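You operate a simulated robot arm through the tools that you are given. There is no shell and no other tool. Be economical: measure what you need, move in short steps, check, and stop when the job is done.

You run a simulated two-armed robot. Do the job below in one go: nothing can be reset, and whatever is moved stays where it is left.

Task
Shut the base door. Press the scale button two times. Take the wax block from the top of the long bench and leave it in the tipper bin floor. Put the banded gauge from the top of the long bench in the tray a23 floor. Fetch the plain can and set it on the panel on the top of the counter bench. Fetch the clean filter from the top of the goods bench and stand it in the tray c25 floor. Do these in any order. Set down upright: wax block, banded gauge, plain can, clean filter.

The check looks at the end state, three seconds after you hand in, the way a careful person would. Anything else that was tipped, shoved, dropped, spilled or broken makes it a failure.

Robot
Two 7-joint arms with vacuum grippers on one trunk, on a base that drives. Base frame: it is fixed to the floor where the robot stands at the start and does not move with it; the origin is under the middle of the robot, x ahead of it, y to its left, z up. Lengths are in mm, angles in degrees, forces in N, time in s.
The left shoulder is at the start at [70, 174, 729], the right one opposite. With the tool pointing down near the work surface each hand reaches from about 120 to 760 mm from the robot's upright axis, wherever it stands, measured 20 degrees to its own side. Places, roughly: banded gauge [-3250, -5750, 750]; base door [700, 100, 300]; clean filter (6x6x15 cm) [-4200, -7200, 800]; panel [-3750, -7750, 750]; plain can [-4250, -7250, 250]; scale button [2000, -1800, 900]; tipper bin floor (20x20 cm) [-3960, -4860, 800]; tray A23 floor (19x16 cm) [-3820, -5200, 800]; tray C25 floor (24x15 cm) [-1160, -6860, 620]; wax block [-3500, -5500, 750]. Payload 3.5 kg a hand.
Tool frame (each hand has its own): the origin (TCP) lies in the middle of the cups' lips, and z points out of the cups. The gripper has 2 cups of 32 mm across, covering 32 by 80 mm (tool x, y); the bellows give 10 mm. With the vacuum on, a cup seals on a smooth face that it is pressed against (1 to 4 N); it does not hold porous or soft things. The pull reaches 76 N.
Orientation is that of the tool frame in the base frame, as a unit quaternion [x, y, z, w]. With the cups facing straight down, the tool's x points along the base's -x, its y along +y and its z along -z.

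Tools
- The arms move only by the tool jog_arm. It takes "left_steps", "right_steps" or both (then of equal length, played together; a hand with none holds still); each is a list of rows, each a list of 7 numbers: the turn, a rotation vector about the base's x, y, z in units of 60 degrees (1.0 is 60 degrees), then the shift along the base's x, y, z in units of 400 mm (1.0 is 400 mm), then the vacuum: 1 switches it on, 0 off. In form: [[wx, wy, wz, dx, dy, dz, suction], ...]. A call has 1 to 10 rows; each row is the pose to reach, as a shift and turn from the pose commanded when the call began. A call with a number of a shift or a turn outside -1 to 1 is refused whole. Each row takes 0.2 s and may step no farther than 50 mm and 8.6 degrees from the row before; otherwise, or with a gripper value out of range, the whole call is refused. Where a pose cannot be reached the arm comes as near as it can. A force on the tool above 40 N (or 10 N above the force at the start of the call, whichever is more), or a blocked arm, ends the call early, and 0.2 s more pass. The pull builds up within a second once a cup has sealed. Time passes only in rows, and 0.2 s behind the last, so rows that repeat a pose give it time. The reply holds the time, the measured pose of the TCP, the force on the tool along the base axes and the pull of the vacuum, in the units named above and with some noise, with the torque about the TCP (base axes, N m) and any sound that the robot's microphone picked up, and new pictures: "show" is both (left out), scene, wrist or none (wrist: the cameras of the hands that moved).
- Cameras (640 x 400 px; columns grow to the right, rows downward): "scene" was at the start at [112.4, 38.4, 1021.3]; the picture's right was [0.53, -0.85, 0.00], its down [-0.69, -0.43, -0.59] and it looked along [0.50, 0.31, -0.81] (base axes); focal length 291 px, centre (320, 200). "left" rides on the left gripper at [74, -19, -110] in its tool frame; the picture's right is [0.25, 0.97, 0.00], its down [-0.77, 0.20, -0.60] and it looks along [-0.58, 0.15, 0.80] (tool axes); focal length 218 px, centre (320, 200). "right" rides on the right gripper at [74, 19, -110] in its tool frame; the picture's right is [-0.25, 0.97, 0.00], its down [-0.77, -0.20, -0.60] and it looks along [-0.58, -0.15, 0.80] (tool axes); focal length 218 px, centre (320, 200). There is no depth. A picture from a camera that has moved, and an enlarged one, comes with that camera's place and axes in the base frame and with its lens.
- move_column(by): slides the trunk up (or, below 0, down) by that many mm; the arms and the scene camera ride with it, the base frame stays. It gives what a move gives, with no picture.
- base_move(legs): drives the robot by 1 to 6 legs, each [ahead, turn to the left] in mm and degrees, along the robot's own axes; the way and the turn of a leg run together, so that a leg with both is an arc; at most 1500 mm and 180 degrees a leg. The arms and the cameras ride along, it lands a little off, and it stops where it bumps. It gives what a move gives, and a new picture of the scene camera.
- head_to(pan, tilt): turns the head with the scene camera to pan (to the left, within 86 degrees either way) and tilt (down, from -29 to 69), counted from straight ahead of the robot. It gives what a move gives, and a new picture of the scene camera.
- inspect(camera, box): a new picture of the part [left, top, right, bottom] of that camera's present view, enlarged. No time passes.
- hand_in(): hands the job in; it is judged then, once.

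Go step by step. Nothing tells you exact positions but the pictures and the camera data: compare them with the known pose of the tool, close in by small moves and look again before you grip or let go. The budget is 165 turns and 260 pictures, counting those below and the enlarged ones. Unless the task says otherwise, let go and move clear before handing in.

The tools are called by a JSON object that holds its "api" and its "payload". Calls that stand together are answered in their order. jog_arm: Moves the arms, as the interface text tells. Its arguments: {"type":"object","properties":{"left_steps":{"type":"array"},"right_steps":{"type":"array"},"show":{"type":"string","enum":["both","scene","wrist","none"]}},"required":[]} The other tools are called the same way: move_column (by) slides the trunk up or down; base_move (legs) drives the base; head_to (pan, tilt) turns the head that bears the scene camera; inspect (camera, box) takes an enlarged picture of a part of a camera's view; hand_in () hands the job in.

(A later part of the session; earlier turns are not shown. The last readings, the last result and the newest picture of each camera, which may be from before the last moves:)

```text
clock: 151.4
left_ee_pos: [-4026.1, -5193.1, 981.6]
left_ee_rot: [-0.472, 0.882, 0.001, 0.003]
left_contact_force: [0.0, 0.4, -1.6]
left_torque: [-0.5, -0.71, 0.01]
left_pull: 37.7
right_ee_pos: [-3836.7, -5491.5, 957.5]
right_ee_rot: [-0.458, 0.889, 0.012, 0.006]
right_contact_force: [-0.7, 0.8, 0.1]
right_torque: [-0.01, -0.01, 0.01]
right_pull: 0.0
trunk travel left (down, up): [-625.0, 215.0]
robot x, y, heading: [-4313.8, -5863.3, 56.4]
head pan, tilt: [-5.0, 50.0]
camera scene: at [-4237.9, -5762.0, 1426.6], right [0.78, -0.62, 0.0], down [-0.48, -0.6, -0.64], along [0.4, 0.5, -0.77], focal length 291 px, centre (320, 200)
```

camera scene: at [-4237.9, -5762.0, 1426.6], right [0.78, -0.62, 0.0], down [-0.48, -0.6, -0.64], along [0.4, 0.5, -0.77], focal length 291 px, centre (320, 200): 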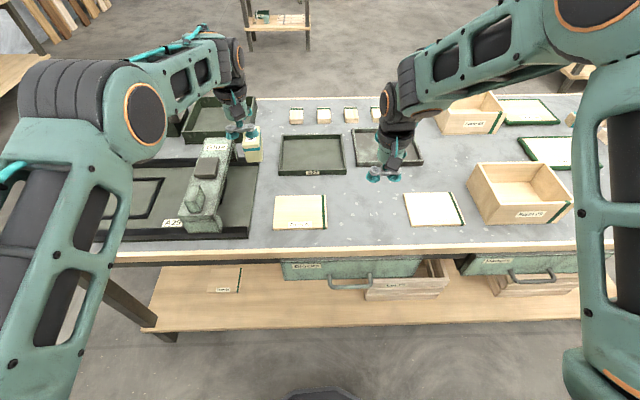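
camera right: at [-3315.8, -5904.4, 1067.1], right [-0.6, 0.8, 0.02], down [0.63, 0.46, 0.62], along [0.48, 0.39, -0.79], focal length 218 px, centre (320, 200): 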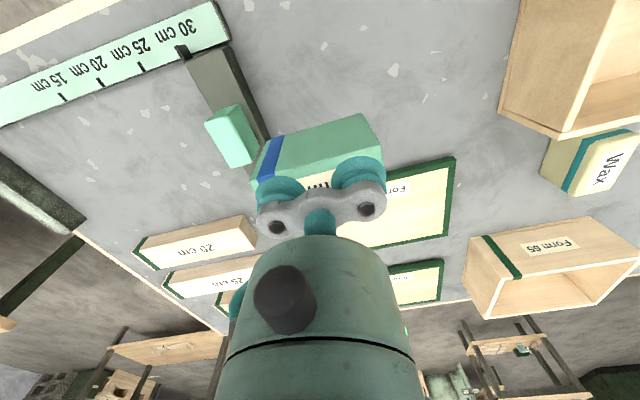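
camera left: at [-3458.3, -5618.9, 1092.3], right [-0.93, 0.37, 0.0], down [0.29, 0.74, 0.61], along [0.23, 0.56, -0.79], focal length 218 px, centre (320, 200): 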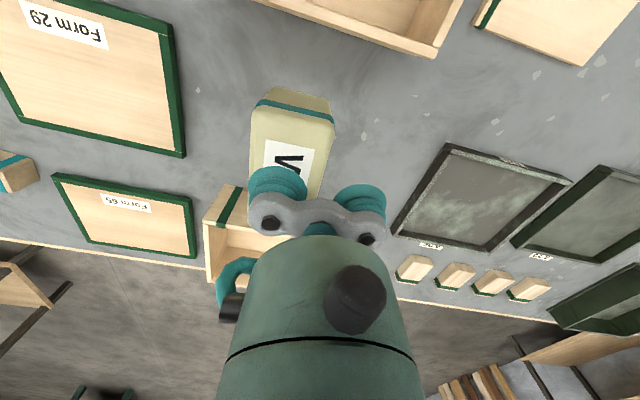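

The jog was refused while the base move ran, and the right hand has lost the gauge. I need to find it.

{"api": "head_to", "payload": {"pan": -50, "tilt": 40}}

{"api": "head_to", "payload": {"pan": -20, "tilt": 40}}

{"api": "head_to", "payload": {"pan": 50, "tilt": 45}}

```text
clock: 152.6
left_ee_pos: [-4026.7, -5190.9, 983.2]
left_ee_rot: [-0.473, 0.881, 0.001, 0.004]
left_contact_force: [0.4, 0.4, -1.6]
left_torque: [-0.48, -0.78, 0.02]
left_pull: 37.7
right_ee_pos: [-3838.3, -5490.4, 957.9]
right_ee_rot: [-0.458, 0.889, 0.011, 0.007]
right_contact_force: [0.8, 0.7, 0.0]
right_torque: [0.01, 0.0, -0.03]
right_pull: 0.2
trunk travel left (down, up): [-625.0, 215.0]
robot x, y, heading: [-4316.8, -5862.2, 56.3]
head pan, tilt: [-50.0, 40.0]
camera scene: at [-4201.3, -5812.6, 1440.8], right [0.11, -0.99, 0.0], down [-0.64, -0.07, -0.77], along [0.76, 0.09, -0.64], focal length 291 px, centre (320, 200)
```

scene: 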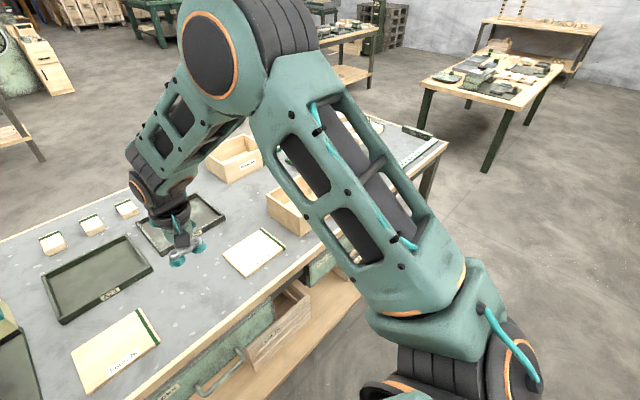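

```text
clock: 153.5
left_ee_pos: [-4026.3, -5190.7, 982.1]
left_ee_rot: [-0.473, 0.881, 0.001, 0.004]
left_contact_force: [-0.8, -0.5, -0.3]
left_torque: [-0.48, -0.74, 0.02]
left_pull: 37.6
right_ee_pos: [-3838.5, -5491.7, 957.3]
right_ee_rot: [-0.458, 0.889, 0.011, 0.007]
right_contact_force: [0.2, 0.6, 0.5]
right_torque: [0.01, 0.0, -0.03]
right_pull: 0.0
trunk travel left (down, up): [-625.0, 215.0]
robot x, y, heading: [-4315.3, -5862.9, 56.3]
head pan, tilt: [-20.0, 40.0]
camera scene: at [-4217.3, -5771.8, 1440.8], right [0.59, -0.81, 0.0], down [-0.52, -0.38, -0.77], along [0.62, 0.45, -0.64], focal length 291 px, centre (320, 200)
```

scene: 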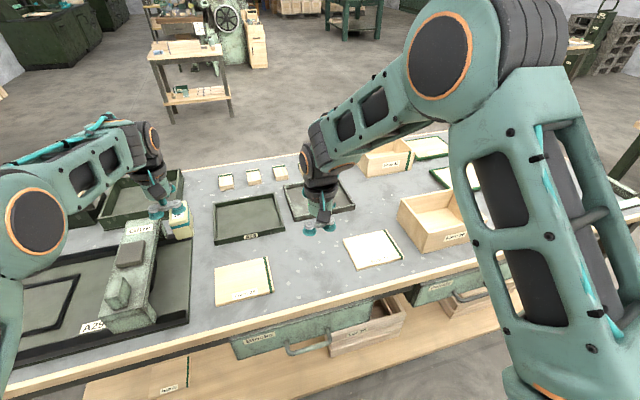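

```text
clock: 154.9
left_ee_pos: [-4026.5, -5191.8, 980.7]
left_ee_rot: [-0.472, 0.882, 0.001, 0.004]
left_contact_force: [-0.3, 0.2, -1.2]
left_torque: [-0.49, -0.74, 0.03]
left_pull: 38.0
right_ee_pos: [-3837.2, -5490.3, 957.6]
right_ee_rot: [-0.459, 0.888, 0.011, 0.007]
right_contact_force: [0.7, 0.6, 0.4]
right_torque: [0.0, 0.01, 0.01]
right_pull: 0.0
trunk travel left (down, up): [-625.0, 215.0]
robot x, y, heading: [-4313.5, -5864.8, 56.5]
head pan, tilt: [50.0, 45.0]
camera scene: at [-4308.7, -5744.1, 1433.6], right [0.96, 0.28, 0.0], down [0.2, -0.68, -0.71], along [-0.2, 0.68, -0.71], focal length 291 px, centre (320, 200)
```

scene: 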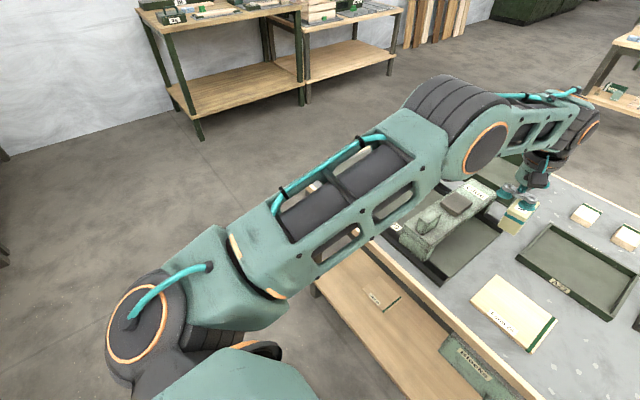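

{"api": "jog_arm", "payload": {"right_steps": [[0, 0, 0, -0.03, -0.05, 0.05, 0], [0, 0, 0, -0.09, -0.12, 0.08, 0], [0, 0, 0, -0.15, -0.2, 0.08, 0], [0, 0, 0, -0.2, -0.28, 0.08, 0], [0, 0, 0, -0.23, -0.37, 0.08, 0], [0, 0, 0, -0.23, -0.46, 0.08, 0]], "show": "wrist"}}

{"api": "head_to", "payload": {"pan": -35, "tilt": 30}}

{"api": "head_to", "payload": {"pan": -86, "tilt": 50}}

```text
clock: 156.3
left_ee_pos: [-4026.5, -5192.7, 981.8]
left_ee_rot: [-0.473, 0.881, 0.002, 0.002]
left_contact_force: [1.0, -0.1, -2.1]
left_torque: [-0.44, -0.71, -0.03]
left_pull: 37.9
right_ee_pos: [-3929.5, -5678.7, 991.6]
right_ee_rot: [-0.459, 0.888, 0.013, 0.007]
right_contact_force: [0.4, 0.2, 0.8]
right_torque: [0.0, 0.01, -0.02]
right_pull: 0.2
trunk travel left (down, up): [-625.0, 215.0]
robot x, y, heading: [-4314.3, -5866.6, 56.5]
head pan, tilt: [50.0, 45.0]
camera right: at [-3987.9, -5730.0, 1099.8], right [-0.64, 0.77, 0.02], down [0.61, 0.49, 0.62], along [0.46, 0.41, -0.78], focal length 218 px, centre (320, 200)
```

right: 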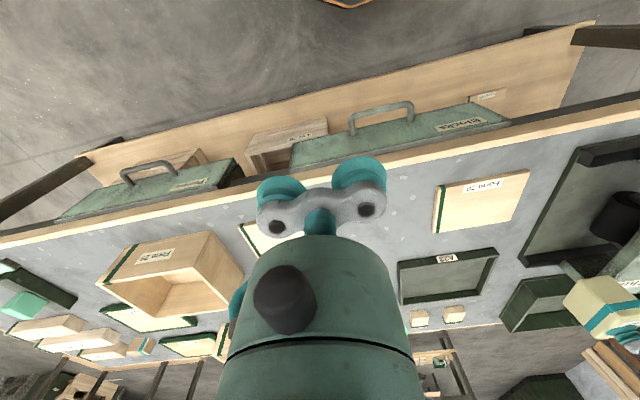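

```text
clock: 157.9
left_ee_pos: [-4027.0, -5192.2, 981.3]
left_ee_rot: [-0.473, 0.881, 0.002, 0.003]
left_contact_force: [0.6, 0.1, -1.9]
left_torque: [-0.49, -0.72, 0.01]
left_pull: 37.6
right_ee_pos: [-3929.8, -5676.5, 990.6]
right_ee_rot: [-0.459, 0.888, 0.011, 0.007]
right_contact_force: [0.4, 0.4, 0.1]
right_torque: [-0.01, 0.0, -0.01]
right_pull: 0.0
trunk travel left (down, up): [-625.0, 215.0]
robot x, y, heading: [-4312.6, -5864.1, 56.3]
head pan, tilt: [-35.0, 30.0]
camera scene: at [-4201.6, -5789.2, 1456.1], right [0.37, -0.93, 0.0], down [-0.47, -0.18, -0.87], along [0.81, 0.32, -0.5], focal length 291 px, centre (320, 200)
```

scene: 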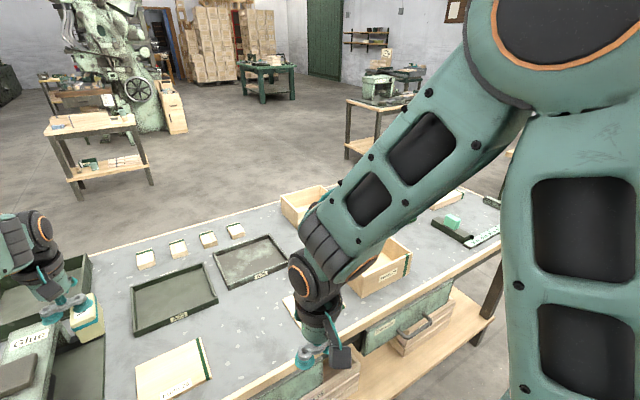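

```text
clock: 159.1
left_ee_pos: [-4026.7, -5192.3, 982.0]
left_ee_rot: [-0.472, 0.881, 0.001, 0.003]
left_contact_force: [-0.1, 0.5, -1.6]
left_torque: [-0.47, -0.72, -0.03]
left_pull: 38.5
right_ee_pos: [-3930.5, -5677.0, 991.2]
right_ee_rot: [-0.459, 0.889, 0.011, 0.007]
right_contact_force: [0.4, 1.1, -0.1]
right_torque: [-0.01, -0.03, 0.01]
right_pull: 0.1
trunk travel left (down, up): [-625.0, 215.0]
robot x, y, heading: [-4315.8, -5863.8, 56.5]
head pan, tilt: [-85.9, 50.0]
camera scene: at [-4218.8, -5860.1, 1426.7], right [-0.49, -0.87, 0.0], down [-0.67, 0.38, -0.64], along [0.56, -0.32, -0.77], focal length 291 px, centre (320, 200)
```

scene: 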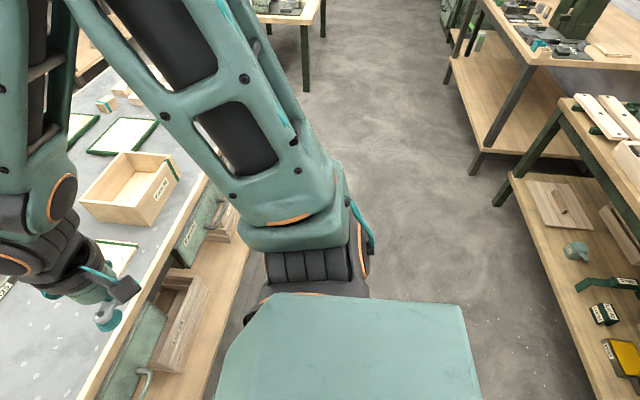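

{"api": "jog_arm", "payload": {"left_steps": [[0, 0, 0, 0, 0, 0.1, 1], [0, 0, 0, 0, 0, 0.2, 1], [0, 0, 0, 0, 0, 0.3, 1]], "show": "wrist"}}

{"api": "head_to", "payload": {"pan": 15, "tilt": 55}}

{"api": "head_to", "payload": {"pan": 86, "tilt": 55}}

```text
clock: 159.9
left_ee_pos: [-4028.4, -5192.2, 1104.3]
left_ee_rot: [-0.472, 0.881, 0.001, 0.005]
left_contact_force: [0.8, -0.4, -0.7]
left_torque: [-0.47, -0.75, 0.0]
left_pull: 37.9
right_ee_pos: [-3928.3, -5677.2, 990.2]
right_ee_rot: [-0.459, 0.889, 0.012, 0.008]
right_contact_force: [0.7, 0.2, -0.2]
right_torque: [0.02, -0.01, 0.01]
right_pull: 0.0
trunk travel left (down, up): [-625.0, 215.0]
robot x, y, heading: [-4315.1, -5866.2, 56.3]
head pan, tilt: [-85.9, 50.0]
camera left: at [-4053.9, -5263.8, 1215.1], right [-0.95, 0.32, 0.0], down [0.26, 0.75, 0.61], along [0.2, 0.58, -0.79], focal length 218 px, centre (320, 200)
```

left: 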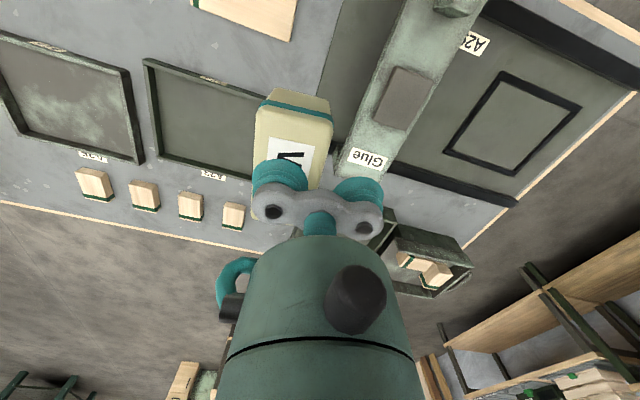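

```text
clock: 161.7
left_ee_pos: [-4026.8, -5190.6, 1102.9]
left_ee_rot: [-0.473, 0.881, 0.001, 0.003]
left_contact_force: [0.3, 0.2, -1.3]
left_torque: [-0.52, -0.73, -0.01]
left_pull: 37.8
right_ee_pos: [-3928.9, -5675.9, 990.5]
right_ee_rot: [-0.459, 0.889, 0.013, 0.007]
right_contact_force: [0.0, 0.9, -0.5]
right_torque: [-0.03, -0.02, -0.05]
right_pull: 0.0
trunk travel left (down, up): [-625.0, 215.0]
robot x, y, heading: [-4311.2, -5863.4, 56.2]
head pan, tilt: [15.0, 55.0]
camera scene: at [-4262.8, -5753.9, 1420.1], right [0.95, -0.32, 0.0], down [-0.26, -0.78, -0.57], along [0.18, 0.54, -0.82], focal length 291 px, centre (320, 200)
```

scene: 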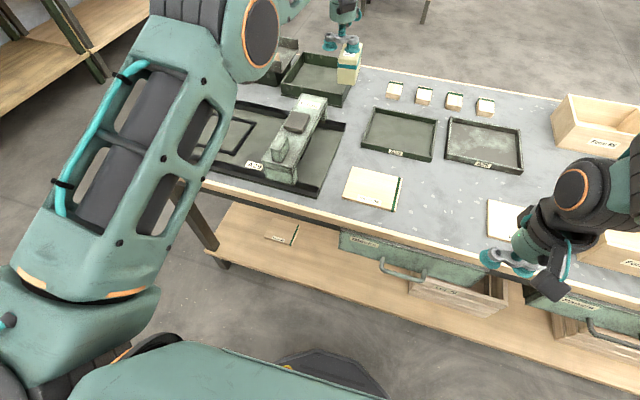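

```text
clock: 163.1
left_ee_pos: [-4027.8, -5192.4, 1103.4]
left_ee_rot: [-0.473, 0.881, 0.0, 0.004]
left_contact_force: [0.1, 0.2, -1.7]
left_torque: [-0.47, -0.76, 0.02]
left_pull: 37.3
right_ee_pos: [-3930.4, -5678.3, 991.4]
right_ee_rot: [-0.459, 0.888, 0.011, 0.007]
right_contact_force: [-0.2, 0.4, -0.5]
right_torque: [-0.01, -0.03, -0.03]
right_pull: 0.0
trunk travel left (down, up): [-625.0, 215.0]
robot x, y, heading: [-4312.4, -5864.6, 56.4]
head pan, tilt: [85.9, 55.0]
camera scene: at [-4342.9, -5778.1, 1420.1], right [0.61, 0.79, 0.0], down [0.65, -0.5, -0.57], along [-0.45, 0.35, -0.82], focal length 291 px, centre (320, 200)
```

scene: 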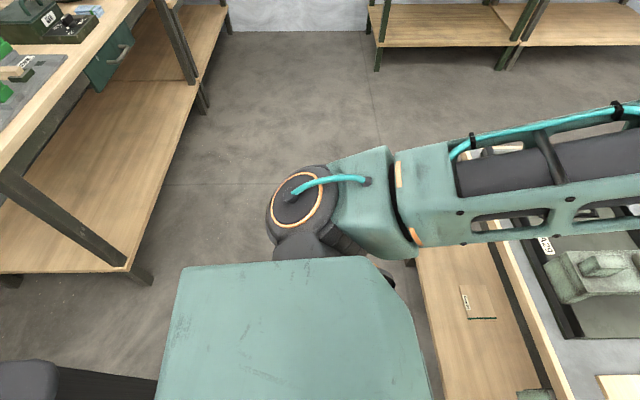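

{"api": "jog_arm", "payload": {"right_steps": [[0, 0, 0, -0.02, -0.03, 0.1, 0], [0, 0, 0, -0.04, -0.09, 0.18, 0], [0, 0, 0, -0.04, -0.19, 0.22, 0], [0, 0, 0, -0.04, -0.3, 0.22, 0], [0, 0, 0, 0.0, -0.4, 0.22, 0], [0, 0, 0, 0.05, -0.48, 0.22, 0]], "show": "wrist"}}

{"api": "head_to", "payload": {"pan": -25, "tilt": 30}}

```text
clock: 164.5
left_ee_pos: [-4028.6, -5190.9, 1104.4]
left_ee_rot: [-0.472, 0.881, 0.0, 0.003]
left_contact_force: [-0.4, 0.2, -1.9]
left_torque: [-0.5, -0.74, -0.01]
left_pull: 38.3
right_ee_pos: [-3890.1, -5796.9, 1097.5]
right_ee_rot: [-0.458, 0.889, 0.012, 0.006]
right_contact_force: [0.5, -0.2, -0.2]
right_torque: [-0.06, 0.0, -0.03]
right_pull: 0.1
right hand out of reach, approached as far as the arm can: row 3, 4, 5, 6
trunk travel left (down, up): [-625.0, 215.0]
robot x, y, heading: [-4315.6, -5864.5, 56.5]
head pan, tilt: [85.9, 55.0]
camera right: at [-3948.0, -5847.5, 1208.1], right [-0.64, 0.77, 0.02], down [0.61, 0.5, 0.62], along [0.46, 0.41, -0.79], focal length 218 px, centre (320, 200)
```

right: 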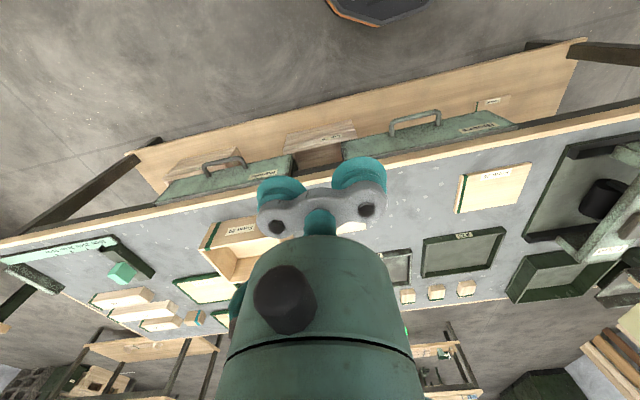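

```text
clock: 166.4
left_ee_pos: [-4026.9, -5191.8, 1104.0]
left_ee_rot: [-0.472, 0.881, 0.001, 0.003]
left_contact_force: [-0.5, 0.7, -0.8]
left_torque: [-0.49, -0.75, 0.01]
left_pull: 38.3
right_ee_pos: [-3889.6, -5798.0, 1099.0]
right_ee_rot: [-0.458, 0.889, 0.012, 0.006]
right_contact_force: [-0.6, -1.1, 0.3]
right_torque: [-0.04, 0.02, -0.02]
right_pull: 0.1
trunk travel left (down, up): [-625.0, 215.0]
robot x, y, heading: [-4315.5, -5864.7, 56.5]
head pan, tilt: [-25.0, 30.0]
camera scene: at [-4208.6, -5775.2, 1456.1], right [0.52, -0.85, 0.0], down [-0.43, -0.26, -0.87], along [0.74, 0.45, -0.5], focal length 291 px, centre (320, 200)
```

scene: 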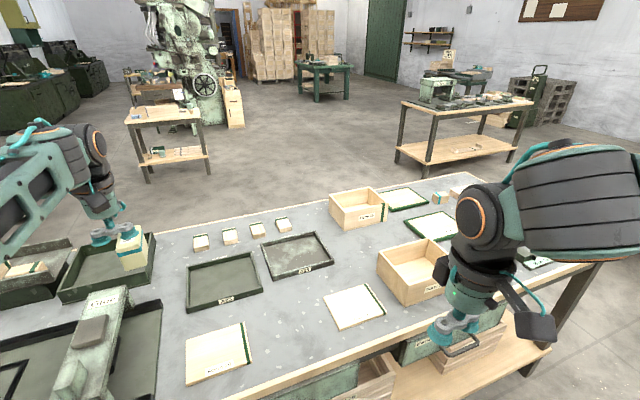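

{"api": "inspect", "payload": {"camera": "scene", "box": [310, 170, 470, 310]}}

{"api": "head_to", "payload": {"pan": -60, "tilt": 60}}

{"api": "head_to", "payload": {"pan": 86, "tilt": 30}}

```text
2.86 times, centred on (390, 240) of scene
camera zoom: at [-4208.6, -5775.2, 1456.1], right [0.52, -0.85, 0.0], down [-0.43, -0.26, -0.87], along [0.74, 0.45, -0.5], focal length 830 px, centre (120, 86)
```

zoom: 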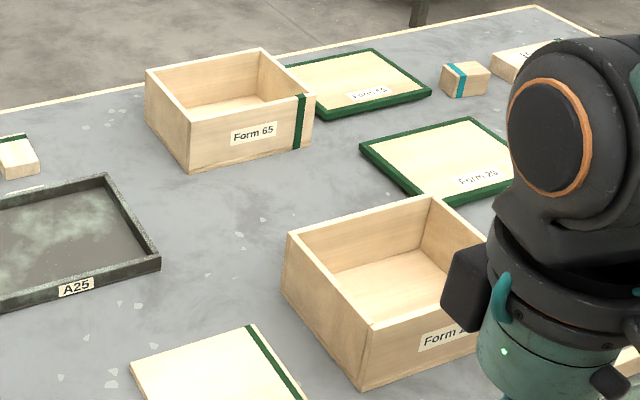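

```text
clock: 167.4
left_ee_pos: [-4026.1, -5191.7, 1103.7]
left_ee_rot: [-0.473, 0.881, 0.001, 0.003]
left_contact_force: [0.2, -0.4, -1.5]
left_torque: [-0.47, -0.72, 0.0]
left_pull: 37.4
right_ee_pos: [-3890.2, -5798.5, 1098.8]
right_ee_rot: [-0.459, 0.888, 0.012, 0.007]
right_contact_force: [0.0, 0.0, 0.0]
right_torque: [0.0, -0.01, 0.03]
right_pull: 0.0
trunk travel left (down, up): [-625.0, 215.0]
robot x, y, heading: [-4315.1, -5864.3, 56.1]
head pan, tilt: [-60.0, 60.0]
camera scene: at [-4219.1, -5826.4, 1414.1], right [-0.06, -1.0, 0.0], down [-0.86, 0.05, -0.5], along [0.5, -0.03, -0.87], focal length 291 px, centre (320, 200)
```

scene: 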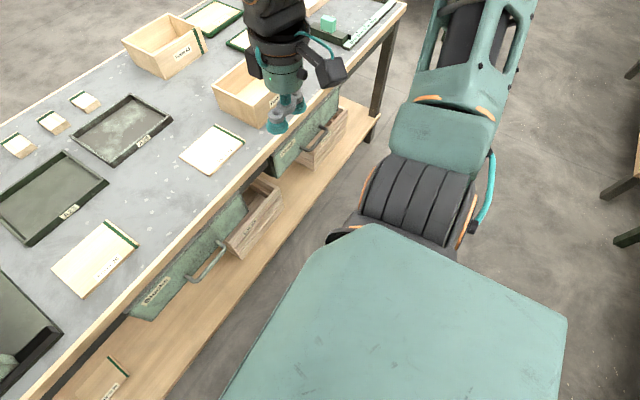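

```text
clock: 169.7
left_ee_pos: [-4027.8, -5192.6, 1104.8]
left_ee_rot: [-0.472, 0.881, 0.001, 0.003]
left_contact_force: [0.1, 0.0, -1.9]
left_torque: [-0.45, -0.72, 0.01]
left_pull: 37.4
right_ee_pos: [-3889.6, -5797.1, 1098.3]
right_ee_rot: [-0.459, 0.889, 0.012, 0.006]
right_contact_force: [0.4, 0.4, 0.5]
right_torque: [0.0, -0.02, -0.01]
right_pull: 0.1
trunk travel left (down, up): [-625.0, 215.0]
robot x, y, heading: [-4315.1, -5864.3, 56.4]
head pan, tilt: [85.9, 30.0]
camera scene: at [-4357.3, -5767.0, 1456.2], right [0.61, 0.79, 0.0], down [0.4, -0.31, -0.87], along [-0.69, 0.53, -0.5], focal length 291 px, centre (320, 200)
```

scene: 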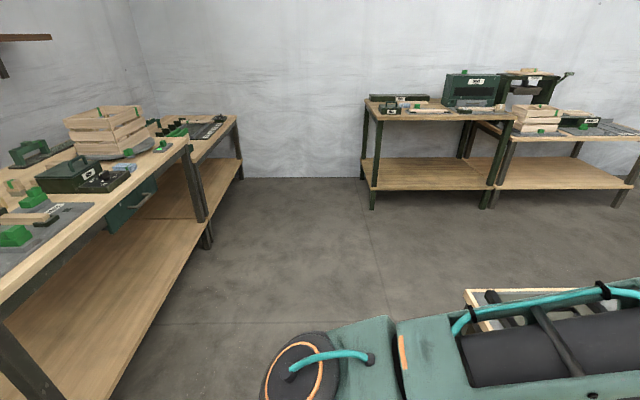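

The crate hasn't moved and the gauge isn't on the bench as far as I can see. I'll turn left with hands high to look over the aisle floor and the bench's end.

{"api": "base_move", "payload": {"legs": [[-200, 0], [0, 75]]}}

{"api": "head_to", "payload": {"pan": 0, "tilt": 40}}

{"api": "head_to", "payload": {"pan": 75, "tilt": 45}}

```text
clock: 174.6
left_ee_pos: [-5005.4, -5587.4, 1103.6]
left_ee_rot: [0.913, -0.407, -0.002, -0.001]
left_contact_force: [-0.3, -0.1, -2.1]
left_torque: [0.6, -0.67, 0.03]
left_pull: 38.4
right_ee_pos: [-4385.2, -5605.1, 1098.4]
right_ee_rot: [0.907, -0.422, -0.014, 0.003]
right_contact_force: [-0.6, 0.0, 0.0]
right_torque: [0.05, -0.01, 0.03]
right_pull: 0.1
trunk travel left (down, up): [-625.0, 215.0]
robot x, y, heading: [-4430.1, -6033.7, 131.8]
head pan, tilt: [85.9, 30.0]
camera scene: at [-4531.2, -6051.6, 1456.2], right [-0.61, 0.79, 0.0], down [0.4, 0.31, -0.87], along [-0.68, -0.53, -0.5], focal length 291 px, centre (320, 200)
```

scene: 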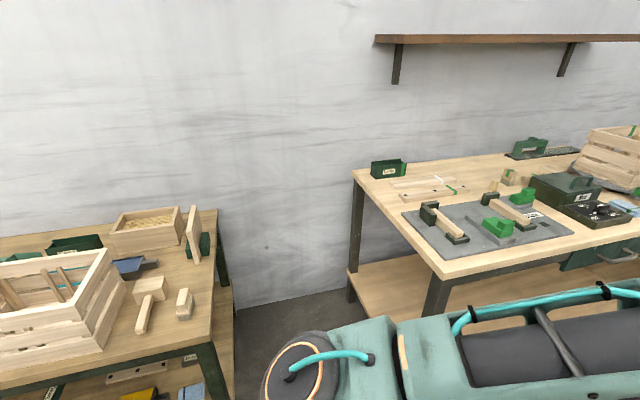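

```text
clock: 176.2
left_ee_pos: [-5004.0, -5588.1, 1103.8]
left_ee_rot: [0.913, -0.407, -0.003, -0.001]
left_contact_force: [0.1, 0.1, -1.4]
left_torque: [0.58, -0.62, 0.02]
left_pull: 37.5
right_ee_pos: [-4384.1, -5606.8, 1099.7]
right_ee_rot: [0.907, -0.422, -0.014, 0.002]
right_contact_force: [-0.6, -0.1, -0.5]
right_torque: [0.02, -0.01, -0.01]
right_pull: 0.1
trunk travel left (down, up): [-625.0, 215.0]
robot x, y, heading: [-4430.2, -6033.3, 132.0]
head pan, tilt: [0.0, 40.0]
camera scene: at [-4516.5, -5932.8, 1440.8], right [0.74, 0.67, 0.0], down [0.43, -0.48, -0.77], along [-0.51, 0.57, -0.64], focal length 291 px, centre (320, 200)
```

scene: 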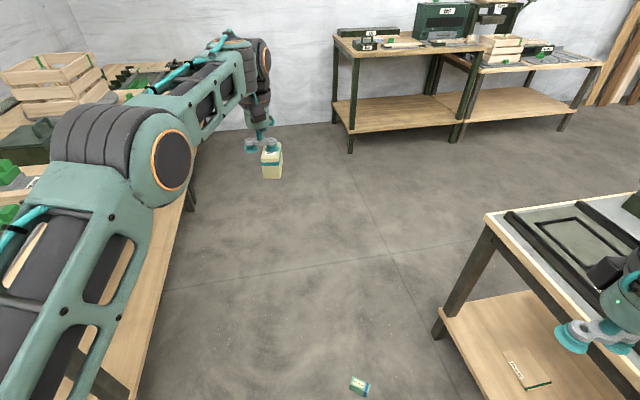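

```text
clock: 177.6
left_ee_pos: [-5006.0, -5586.4, 1104.5]
left_ee_rot: [0.913, -0.408, -0.002, -0.001]
left_contact_force: [0.2, -0.3, -2.0]
left_torque: [0.59, -0.69, -0.02]
left_pull: 37.8
right_ee_pos: [-4384.4, -5606.5, 1098.7]
right_ee_rot: [0.906, -0.422, -0.014, 0.003]
right_contact_force: [-0.8, 0.7, -0.2]
right_torque: [-0.01, 0.03, -0.03]
right_pull: 0.1
trunk travel left (down, up): [-625.0, 215.0]
robot x, y, heading: [-4423.6, -6033.7, 131.8]
head pan, tilt: [75.0, 45.0]
camera scene: at [-4532.3, -6032.8, 1433.6], right [-0.45, 0.89, 0.0], down [0.63, 0.32, -0.71], along [-0.63, -0.32, -0.71], focal length 291 px, centre (320, 200)
```

scene: 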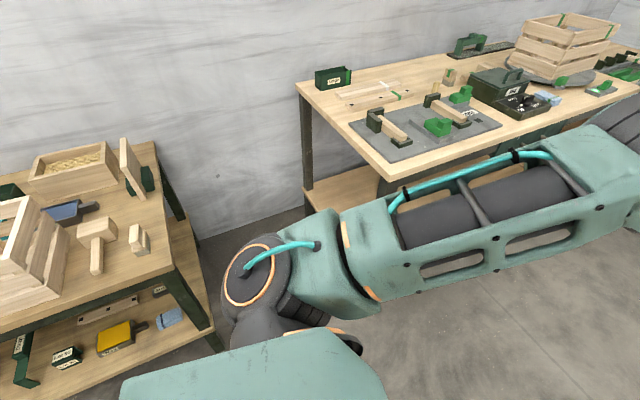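

Found it: the gauge lies on the floor near (−4685, −5490), about 600 mm ahead and to the right. I'll lower the trunk here (the arms are clear of the benches) and look at it.

{"api": "move_column", "payload": {"by": -400}}

{"api": "move_column", "payload": {"by": -215}}

{"api": "head_to", "payload": {"pan": -12, "tilt": 50}}

```text
clock: 181.5
left_ee_pos: [-5004.6, -5587.0, 704.4]
left_ee_rot: [0.913, -0.407, -0.002, -0.001]
left_contact_force: [1.6, -0.4, -1.2]
left_torque: [0.59, -0.68, -0.04]
left_pull: 38.5
right_ee_pos: [-4384.2, -5606.9, 699.2]
right_ee_rot: [0.907, -0.421, -0.013, 0.002]
right_contact_force: [0.1, -0.4, 0.1]
right_torque: [0.01, -0.01, 0.01]
right_pull: 0.1
trunk travel left (down, up): [-225.0, 615.0]
robot x, y, heading: [-4424.0, -6032.3, 131.9]
head pan, tilt: [75.0, 45.0]
```

```text
clock: 183.8
left_ee_pos: [-5005.2, -5587.7, 489.3]
left_ee_rot: [0.913, -0.408, -0.002, 0.0]
left_contact_force: [0.0, -0.4, -0.5]
left_torque: [0.59, -0.63, -0.01]
left_pull: 37.6
right_ee_pos: [-4385.3, -5606.5, 484.2]
right_ee_rot: [0.906, -0.422, -0.013, 0.003]
right_contact_force: [-0.7, -0.2, 0.4]
right_torque: [0.0, 0.0, -0.01]
right_pull: 0.1
trunk travel left (down, up): [-10.0, 830.0]
robot x, y, heading: [-4428.4, -6032.8, 131.8]
head pan, tilt: [75.0, 45.0]
```

```text
clock: 185.4
left_ee_pos: [-5004.6, -5587.7, 488.4]
left_ee_rot: [0.913, -0.407, -0.002, -0.001]
left_contact_force: [1.1, -0.3, -1.4]
left_torque: [0.6, -0.64, -0.02]
left_pull: 37.9
right_ee_pos: [-4384.9, -5605.8, 483.8]
right_ee_rot: [0.907, -0.422, -0.014, 0.003]
right_contact_force: [0.3, -0.3, -0.8]
right_torque: [-0.02, -0.01, -0.01]
right_pull: 0.0
trunk travel left (down, up): [-10.0, 830.0]
robot x, y, heading: [-4426.0, -6038.3, 131.9]
head pan, tilt: [-12.0, 50.0]
camera scene: at [-4498.1, -5929.5, 811.6], right [0.87, 0.5, 0.0], down [0.38, -0.66, -0.64], along [-0.32, 0.56, -0.77], focal length 291 px, centre (320, 200)
```

scene: 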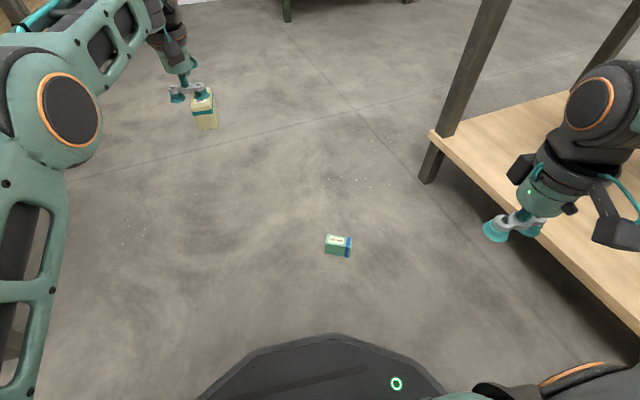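

{"api": "inspect", "payload": {"camera": "scene", "box": [288, 215, 388, 277]}}

```text
6.40 times, centred on (338, 246) of scene
camera zoom: at [-4498.1, -5929.5, 811.6], right [0.87, 0.5, 0.0], down [0.38, -0.66, -0.64], along [-0.32, 0.56, -0.77], focal length 1860 px, centre (205, -94)
```

zoom: 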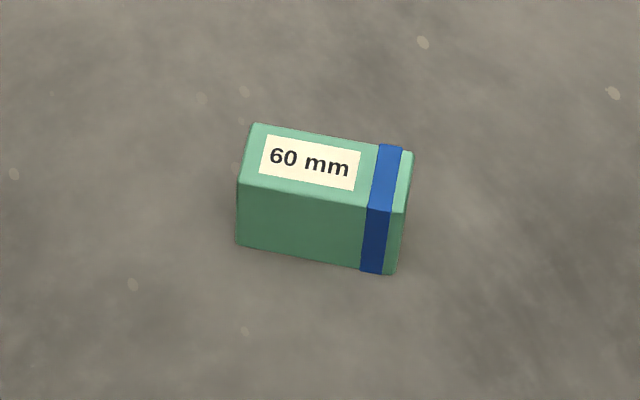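

It's standing upright with the label up, centre ≈ (−4682, −5492), long axis at about 19°. I'll bring the right hand above it, yawed to match.

{"api": "jog_arm", "payload": {"right_steps": [[0, 0, -0.05, -0.0925, 0.0355, -0.07, 0], [0, 0, -0.1, -0.185, 0.071, -0.14, 0], [0, 0, -0.15, -0.2775, 0.1065, -0.21, 0], [0, 0, -0.2, -0.37, 0.142, -0.28, 0], [0, 0, -0.25, -0.4625, 0.1775, -0.35, 0], [0, 0, -0.3, -0.555, 0.213, -0.42, 0], [0, 0, -0.35, -0.6475, 0.2485, -0.49, 0], [0, 0, -0.35, -0.7425, 0.285, -0.56, 0], [0, 0, -0.35, -0.7425, 0.285, -0.68, 0], [0, 0, -0.35, -0.7425, 0.285, -0.8, 0]]}}

```text
clock: 187.6
left_ee_pos: [-5005.4, -5587.1, 487.6]
left_ee_rot: [0.913, -0.408, -0.002, -0.002]
left_contact_force: [-0.5, -0.2, -1.4]
left_torque: [0.57, -0.63, -0.02]
left_pull: 37.0
right_ee_pos: [-4681.5, -5491.0, 163.2]
right_ee_rot: [0.815, -0.58, -0.014, 0.0]
right_contact_force: [-1.5, -0.1, 0.2]
right_torque: [0.01, 0.02, -0.01]
right_pull: 0.0
trunk travel left (down, up): [-10.0, 830.0]
robot x, y, heading: [-4428.4, -6037.5, 131.7]
head pan, tilt: [-12.0, 50.0]
camera scene: at [-4498.1, -5929.6, 811.7], right [0.87, 0.5, 0.0], down [0.38, -0.66, -0.64], along [-0.32, 0.56, -0.77], focal length 291 px, centre (320, 200)
camera right: at [-4672.6, -5567.9, 271.7], right [-1.0, -0.08, 0.02], down [-0.05, 0.78, 0.62], along [-0.06, 0.62, -0.79], focal length 218 px, centre (320, 200)
```

scene: 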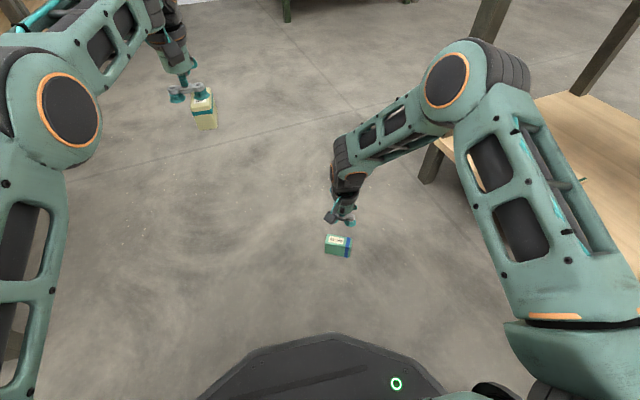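
right: 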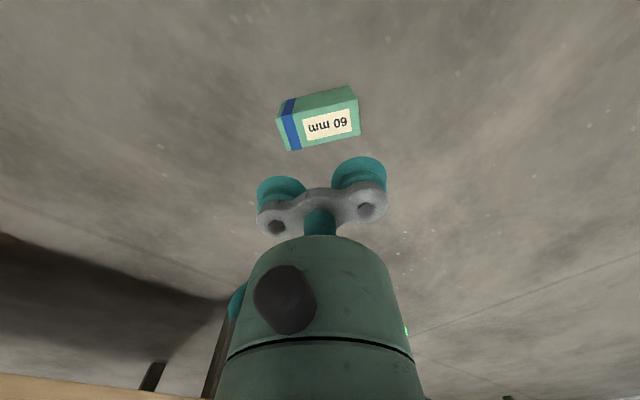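

Well aligned; adjusting by 4 mm and descending with the vacuum on.

{"api": "jog_arm", "payload": {"right_steps": [[0, 0, 0, 0, -0.01, -0.1, 1], [0, 0, 0, 0, -0.01, -0.18, 1], [0, 0, 0, 0, -0.01, -0.21, 1], [0, 0, 0, 0, -0.01, -0.225, 1], [0, 0, 0, 0, -0.01, -0.235, 1], [0, 0, 0, 0, -0.01, -0.243, 1], [0, 0, 0, 0, -0.01, -0.25, 1], [0, 0, 0, 0, -0.01, -0.256, 1], [0, 0, 0, 0, -0.01, -0.256, 1]], "show": "wrist"}}

```text
clock: 189.6
left_ee_pos: [-5005.6, -5587.2, 490.0]
left_ee_rot: [0.913, -0.408, -0.002, -0.002]
left_contact_force: [-0.7, -0.1, -1.1]
left_torque: [0.57, -0.65, 0.02]
left_pull: 37.8
right_ee_pos: [-4681.4, -5497.4, 60.8]
right_ee_rot: [0.815, -0.58, -0.013, 0.0]
right_contact_force: [0.7, -2.1, -0.5]
right_torque: [-0.1, -0.18, -0.07]
right_pull: 37.7
trunk travel left (down, up): [-10.0, 830.0]
robot x, y, heading: [-4424.4, -6035.6, 131.9]
head pan, tilt: [-12.0, 50.0]
camera right: at [-4672.6, -5573.5, 170.6], right [-1.0, -0.08, 0.02], down [-0.05, 0.78, 0.62], along [-0.06, 0.61, -0.79], focal length 218 px, centre (320, 200)
```

right: 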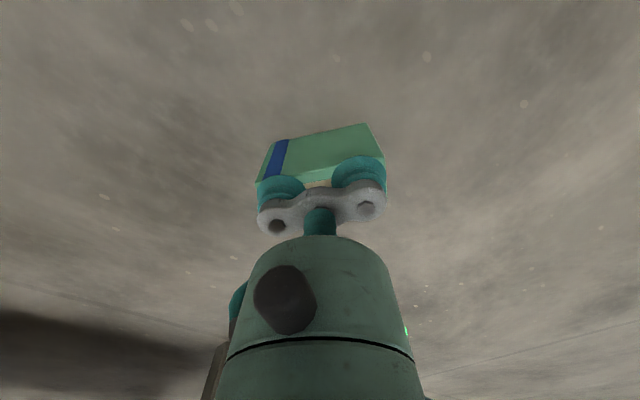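

One cup sealed so far; I'll press a little further for the second.

{"api": "jog_arm", "payload": {"right_steps": [[0, 0, 0, 0, 0, -0.005, 1], [0, 0, 0, 0, 0, -0.01, 1], [0, 0, 0, 0, 0, -0.01, 1], [0, 0, 0, 0, 0, -0.01, 1]], "show": "none"}}

```text
clock: 190.6
left_ee_pos: [-5003.5, -5587.5, 489.6]
left_ee_rot: [0.913, -0.407, -0.004, -0.003]
left_contact_force: [-0.2, 0.1, -2.2]
left_torque: [0.55, -0.66, 0.01]
left_pull: 37.7
right_ee_pos: [-4682.8, -5496.3, 59.6]
right_ee_rot: [0.815, -0.58, -0.016, -0.001]
right_contact_force: [-1.3, -2.5, 21.0]
right_torque: [-0.1, -0.13, 0.02]
right_pull: 37.3
trunk travel left (down, up): [-10.0, 830.0]
robot x, y, heading: [-4426.7, -6029.5, 131.9]
head pan, tilt: [-12.0, 50.0]
```

{"api": "jog_arm", "payload": {"right_steps": [[0, 0, 0, 0, 0, 0.005, 0], [0, 0, 0, 0, 0, 0.01, 0], [0, 0, 0, 0, 0, 0.01, 0], [0, 0, 0, 0, 0, 0.04, 0], [0, 0, 0, -0.004, 0.0115, 0.04, 1], [0, 0, 0, -0.004, 0.0115, 0.015, 1], [0, 0, 0, -0.004, 0.0115, 0.005, 1], [0, 0, 0, -0.004, 0.0115, -0.002, 1], [0, 0, 0, -0.004, 0.0115, -0.005, 1], [0, 0, 0, -0.004, 0.0115, -0.005, 1]], "show": "wrist"}}

```text
clock: 192.8
left_ee_pos: [-5004.0, -5589.5, 491.6]
left_ee_rot: [0.913, -0.409, -0.004, -0.002]
left_contact_force: [0.3, -0.2, -1.6]
left_torque: [0.61, -0.69, -0.02]
left_pull: 37.3
right_ee_pos: [-4684.1, -5492.3, 57.4]
right_ee_rot: [0.814, -0.581, -0.016, -0.002]
right_contact_force: [9.7, -2.1, 35.1]
right_torque: [-0.41, -0.17, 0.09]
right_pull: 75.5
trunk travel left (down, up): [-10.0, 830.0]
robot x, y, heading: [-4425.6, -6033.5, 131.8]
head pan, tilt: [-12.0, 50.0]
camera right: at [-4675.0, -5568.5, 167.2], right [-1.0, -0.08, 0.02], down [-0.05, 0.78, 0.62], along [-0.06, 0.62, -0.78], focal length 218 px, centre (320, 200)
```

right: 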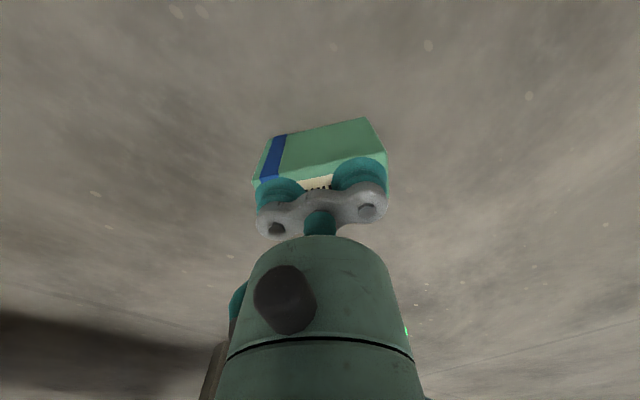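

Both cups sealed. Lifting, then raising the trunk.

{"api": "jog_arm", "payload": {"right_steps": [[0, 0, 0, 0, 0, 0.02, 1], [0, 0, 0, 0, 0, 0.08, 1], [0, 0, 0, 0, 0, 0.2, 1], [0, 0, 0, 0, 0, 0.32, 1], [0, 0, 0, 0, 0, 0.44, 1], [0, 0, 0, 0, 0, 0.56, 1], [0, 0, 0, 0, 0, 0.68, 1], [0, 0, 0, 0, 0, 0.8, 1], [0, 0, 0, 0, 0, 0.92, 1]], "show": "none"}}

{"api": "move_column", "payload": {"by": 400}}

{"api": "move_column", "payload": {"by": 300}}

```text
clock: 194.8
left_ee_pos: [-5005.1, -5587.3, 488.4]
left_ee_rot: [0.913, -0.408, -0.003, -0.001]
left_contact_force: [-0.1, 0.2, -2.0]
left_torque: [0.56, -0.68, 0.0]
left_pull: 38.3
right_ee_pos: [-4681.4, -5490.7, 423.0]
right_ee_rot: [0.815, -0.579, -0.014, 0.001]
right_contact_force: [-0.3, 0.5, -4.2]
right_torque: [-0.03, -0.03, 0.01]
right_pull: 75.4
trunk travel left (down, up): [-10.0, 830.0]
robot x, y, heading: [-4424.0, -6032.9, 131.8]
head pan, tilt: [-12.0, 50.0]
```

```text
clock: 198.6
left_ee_pos: [-5005.9, -5587.6, 887.9]
left_ee_rot: [0.913, -0.407, -0.002, -0.002]
left_contact_force: [-0.5, 0.7, -2.8]
left_torque: [0.62, -0.65, 0.01]
left_pull: 37.9
right_ee_pos: [-4681.5, -5490.0, 823.3]
right_ee_rot: [0.815, -0.58, -0.014, 0.001]
right_contact_force: [-0.9, 0.1, -4.8]
right_torque: [-0.02, -0.04, -0.05]
right_pull: 75.9
trunk travel left (down, up): [-410.0, 430.0]
robot x, y, heading: [-4427.0, -6031.4, 131.6]
head pan, tilt: [-12.0, 50.0]
```

```text
clock: 201.6
left_ee_pos: [-5005.9, -5588.0, 1189.0]
left_ee_rot: [0.913, -0.407, -0.002, -0.001]
left_contact_force: [-0.1, 0.6, -1.7]
left_torque: [0.56, -0.64, -0.04]
left_pull: 37.8
right_ee_pos: [-4680.8, -5490.5, 1123.1]
right_ee_rot: [0.814, -0.58, -0.014, -0.001]
right_contact_force: [0.2, 0.1, -4.3]
right_torque: [-0.02, -0.04, 0.03]
right_pull: 75.6
trunk travel left (down, up): [-710.0, 130.0]
robot x, y, heading: [-4421.7, -6034.0, 131.7]
head pan, tilt: [-12.0, 50.0]
```

Gauge secured and everything is high. I'll tuck the left hand in and drive around the west end of the long bench to its front side.

{"api": "jog_arm", "payload": {"left_steps": [[0, 0, 0, 0.07, -0.08, 0, 1], [0, 0, 0, 0.14, -0.16, 0, 1], [0, 0, 0, 0.21, -0.24, 0, 1], [0, 0, 0, 0.28, -0.32, 0, 1]], "show": "none"}}

{"api": "head_to", "payload": {"pan": -15, "tilt": 35}}

{"api": "base_move", "payload": {"legs": [[0, 3], [822, 0], [0, -35.7]]}}

```text
clock: 202.6
left_ee_pos: [-4890.4, -5718.5, 1192.8]
left_ee_rot: [0.913, -0.408, -0.004, -0.001]
left_contact_force: [0.1, -0.2, -1.8]
left_torque: [0.63, -0.66, 0.0]
left_pull: 38.0
right_ee_pos: [-4679.7, -5492.2, 1124.7]
right_ee_rot: [0.814, -0.58, -0.015, 0.0]
right_contact_force: [0.4, 0.1, -4.0]
right_torque: [0.0, -0.02, 0.02]
right_pull: 75.4
trunk travel left (down, up): [-710.0, 130.0]
robot x, y, heading: [-4422.8, -6032.9, 131.7]
head pan, tilt: [-12.0, 50.0]
```

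```text
clock: 203.4
left_ee_pos: [-4892.3, -5715.3, 1190.0]
left_ee_rot: [0.913, -0.408, -0.002, 0.0]
left_contact_force: [-0.1, 0.2, -1.0]
left_torque: [0.58, -0.64, 0.01]
left_pull: 37.8
right_ee_pos: [-4681.7, -5489.8, 1123.9]
right_ee_rot: [0.815, -0.579, -0.014, 0.0]
right_contact_force: [-0.6, -0.1, -4.9]
right_torque: [-0.06, -0.03, 0.0]
right_pull: 74.7
trunk travel left (down, up): [-710.0, 130.0]
robot x, y, heading: [-4424.7, -6034.4, 131.7]
head pan, tilt: [-15.0, 35.0]
camera scene: at [-4500.2, -5916.9, 1533.2], right [0.89, 0.45, 0.0], down [0.26, -0.51, -0.82], along [-0.37, 0.73, -0.57], focal length 291 px, centre (320, 200)
```

scene: 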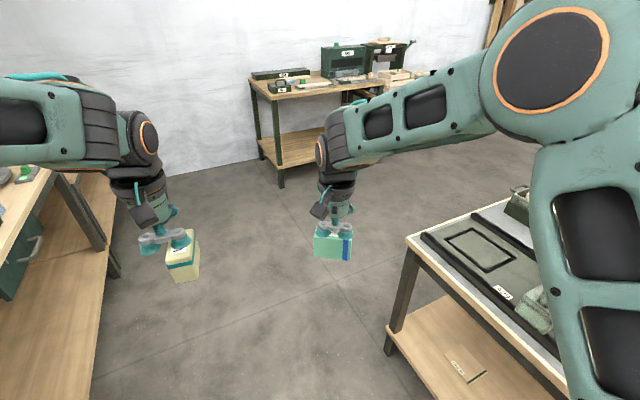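

```text
clock: 209.9
left_ee_pos: [-5236.9, -4926.0, 1191.5]
left_ee_rot: [0.763, -0.647, -0.002, -0.002]
left_contact_force: [-0.4, 0.6, -1.9]
left_torque: [0.13, -0.85, 0.01]
left_pull: 37.5
right_ee_pos: [-4938.8, -4849.3, 1123.7]
right_ee_rot: [-0.62, 0.784, 0.013, 0.005]
right_contact_force: [-0.2, 0.2, -5.5]
right_torque: [0.02, 0.01, 0.03]
right_pull: 75.5
trunk travel left (down, up): [-710.0, 130.0]
robot x, y, heading: [-5012.2, -5442.2, 99.4]
head pan, tilt: [-15.0, 35.0]
camera scene: at [-5013.4, -5307.2, 1533.3], right [1.0, -0.1, 0.0], down [-0.06, -0.57, -0.82], along [0.08, 0.81, -0.57], focal length 291 px, centre (320, 200)
```

scene: 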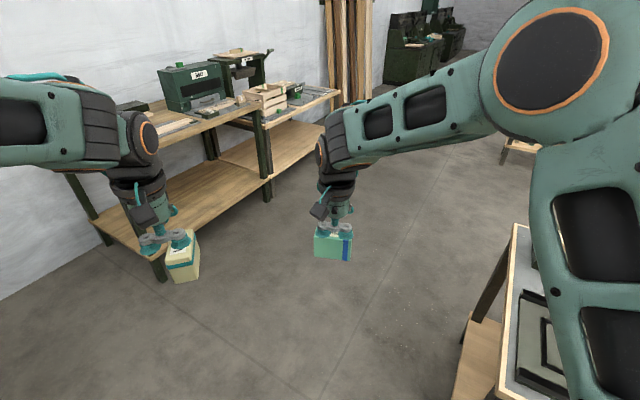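

Both are still held and the way ahead is clear. Continuing around to the front side.

{"api": "base_move", "payload": {"legs": [[500, 0], [0, -41.7], [1300, 0], [0, -84.5], [1139, 0], [0, -100.6]]}}

{"api": "head_to", "payload": {"pan": 0, "tilt": 45}}

```text
clock: 233.9
left_ee_pos: [-3605.9, -4853.2, 1190.2]
left_ee_rot: [0.888, 0.459, -0.002, 0.0]
left_contact_force: [0.0, 0.1, -1.7]
left_torque: [0.47, 0.72, -0.02]
left_pull: 37.8
right_ee_pos: [-3872.3, -4699.1, 1123.1]
right_ee_rot: [0.961, 0.275, -0.008, 0.011]
right_contact_force: [-0.5, 0.4, -5.0]
right_torque: [0.07, -0.01, 0.05]
right_pull: 75.4
trunk travel left (down, up): [-710.0, 130.0]
robot x, y, heading: [-3400.0, -4326.4, -125.2]
head pan, tilt: [-15.0, 35.0]
camera scene: at [-3496.5, -4426.7, 1533.3], right [-0.64, 0.77, 0.0], down [0.44, 0.37, -0.82], along [-0.63, -0.52, -0.57], focal length 291 px, centre (320, 200)
```

scene: 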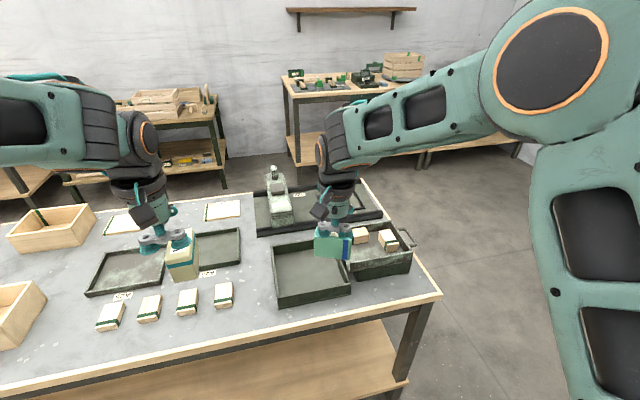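

```text
clock: 234.6
left_ee_pos: [-3606.3, -4853.2, 1191.0]
left_ee_rot: [0.888, 0.459, -0.002, 0.001]
left_contact_force: [0.4, -0.4, -0.5]
left_torque: [0.49, 0.71, 0.0]
left_pull: 37.9
right_ee_pos: [-3871.5, -4697.8, 1122.4]
right_ee_rot: [0.961, 0.275, -0.008, 0.011]
right_contact_force: [-0.1, 0.1, -3.7]
right_torque: [-0.01, -0.04, 0.06]
right_pull: 75.4
trunk travel left (down, up): [-710.0, 130.0]
robot x, y, heading: [-3397.7, -4329.7, -125.0]
head pan, tilt: [0.0, 45.0]
camera scene: at [-3476.1, -4436.6, 1518.6], right [-0.82, 0.58, 0.0], down [0.41, 0.58, -0.71], along [-0.41, -0.58, -0.71], focal length 291 px, centre (320, 200)
```

scene: 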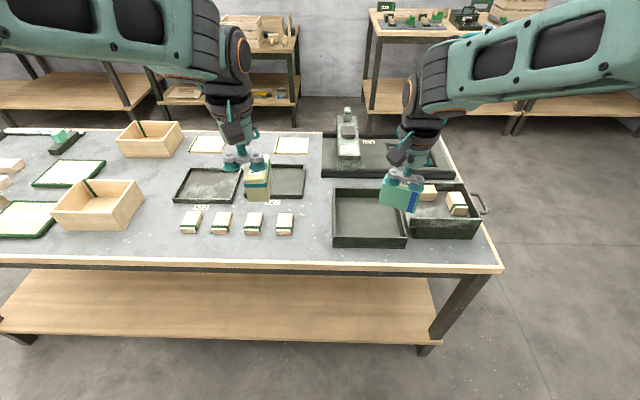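

The empty green bin at about (−3970, −4866) matches the tipper bin, and A23 is left of it. I'll move in and turn left so the right hand faces A23.

{"api": "base_move", "payload": {"legs": [[220, 0], [0, 25]]}}

{"api": "head_to", "payload": {"pan": -12, "tilt": 50}}

```text
clock: 237.6
left_ee_pos: [-3498.3, -5077.0, 1190.8]
left_ee_rot: [0.769, 0.639, -0.003, 0.001]
left_contact_force: [0.2, -0.3, -0.6]
left_torque: [0.14, 0.84, 0.0]
left_pull: 38.2
right_ee_pos: [-3803.6, -5045.8, 1123.1]
right_ee_rot: [0.88, 0.475, -0.006, 0.011]
right_contact_force: [0.1, -0.1, -5.0]
right_torque: [0.04, -0.04, 0.05]
right_pull: 75.3
trunk travel left (down, up): [-710.0, 130.0]
robot x, y, heading: [-3530.3, -4515.8, -100.6]
head pan, tilt: [0.0, 45.0]
camera scene: at [-3554.4, -4642.2, 1518.5], right [-0.98, 0.18, 0.0], down [0.13, 0.7, -0.71], along [-0.13, -0.69, -0.71], focal length 291 px, centre (320, 200)
```

scene: 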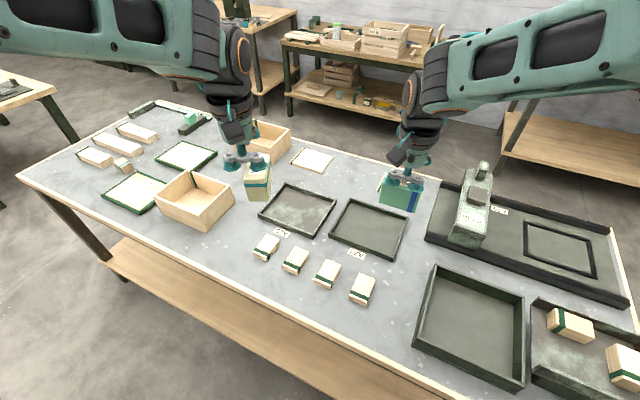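

```text
clock: 238.4
left_ee_pos: [-3495.8, -5075.2, 1191.6]
left_ee_rot: [0.769, 0.639, -0.002, 0.001]
left_contact_force: [1.0, -0.2, -2.5]
left_torque: [0.2, 0.85, 0.03]
left_pull: 38.3
right_ee_pos: [-3803.6, -5047.1, 1122.0]
right_ee_rot: [0.88, 0.474, -0.007, 0.012]
right_contact_force: [0.1, 0.4, -3.9]
right_torque: [0.07, 0.02, 0.03]
right_pull: 75.4
trunk travel left (down, up): [-710.0, 130.0]
robot x, y, heading: [-3530.0, -4513.2, -100.4]
head pan, tilt: [-12.0, 50.0]
camera scene: at [-3567.6, -4633.4, 1511.6], right [-0.92, 0.38, 0.0], down [0.29, 0.71, -0.64], along [-0.25, -0.59, -0.77], focal length 291 px, centre (320, 200)
```

scene: 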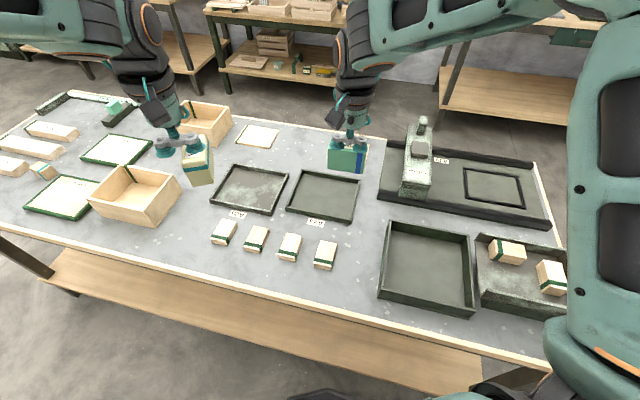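

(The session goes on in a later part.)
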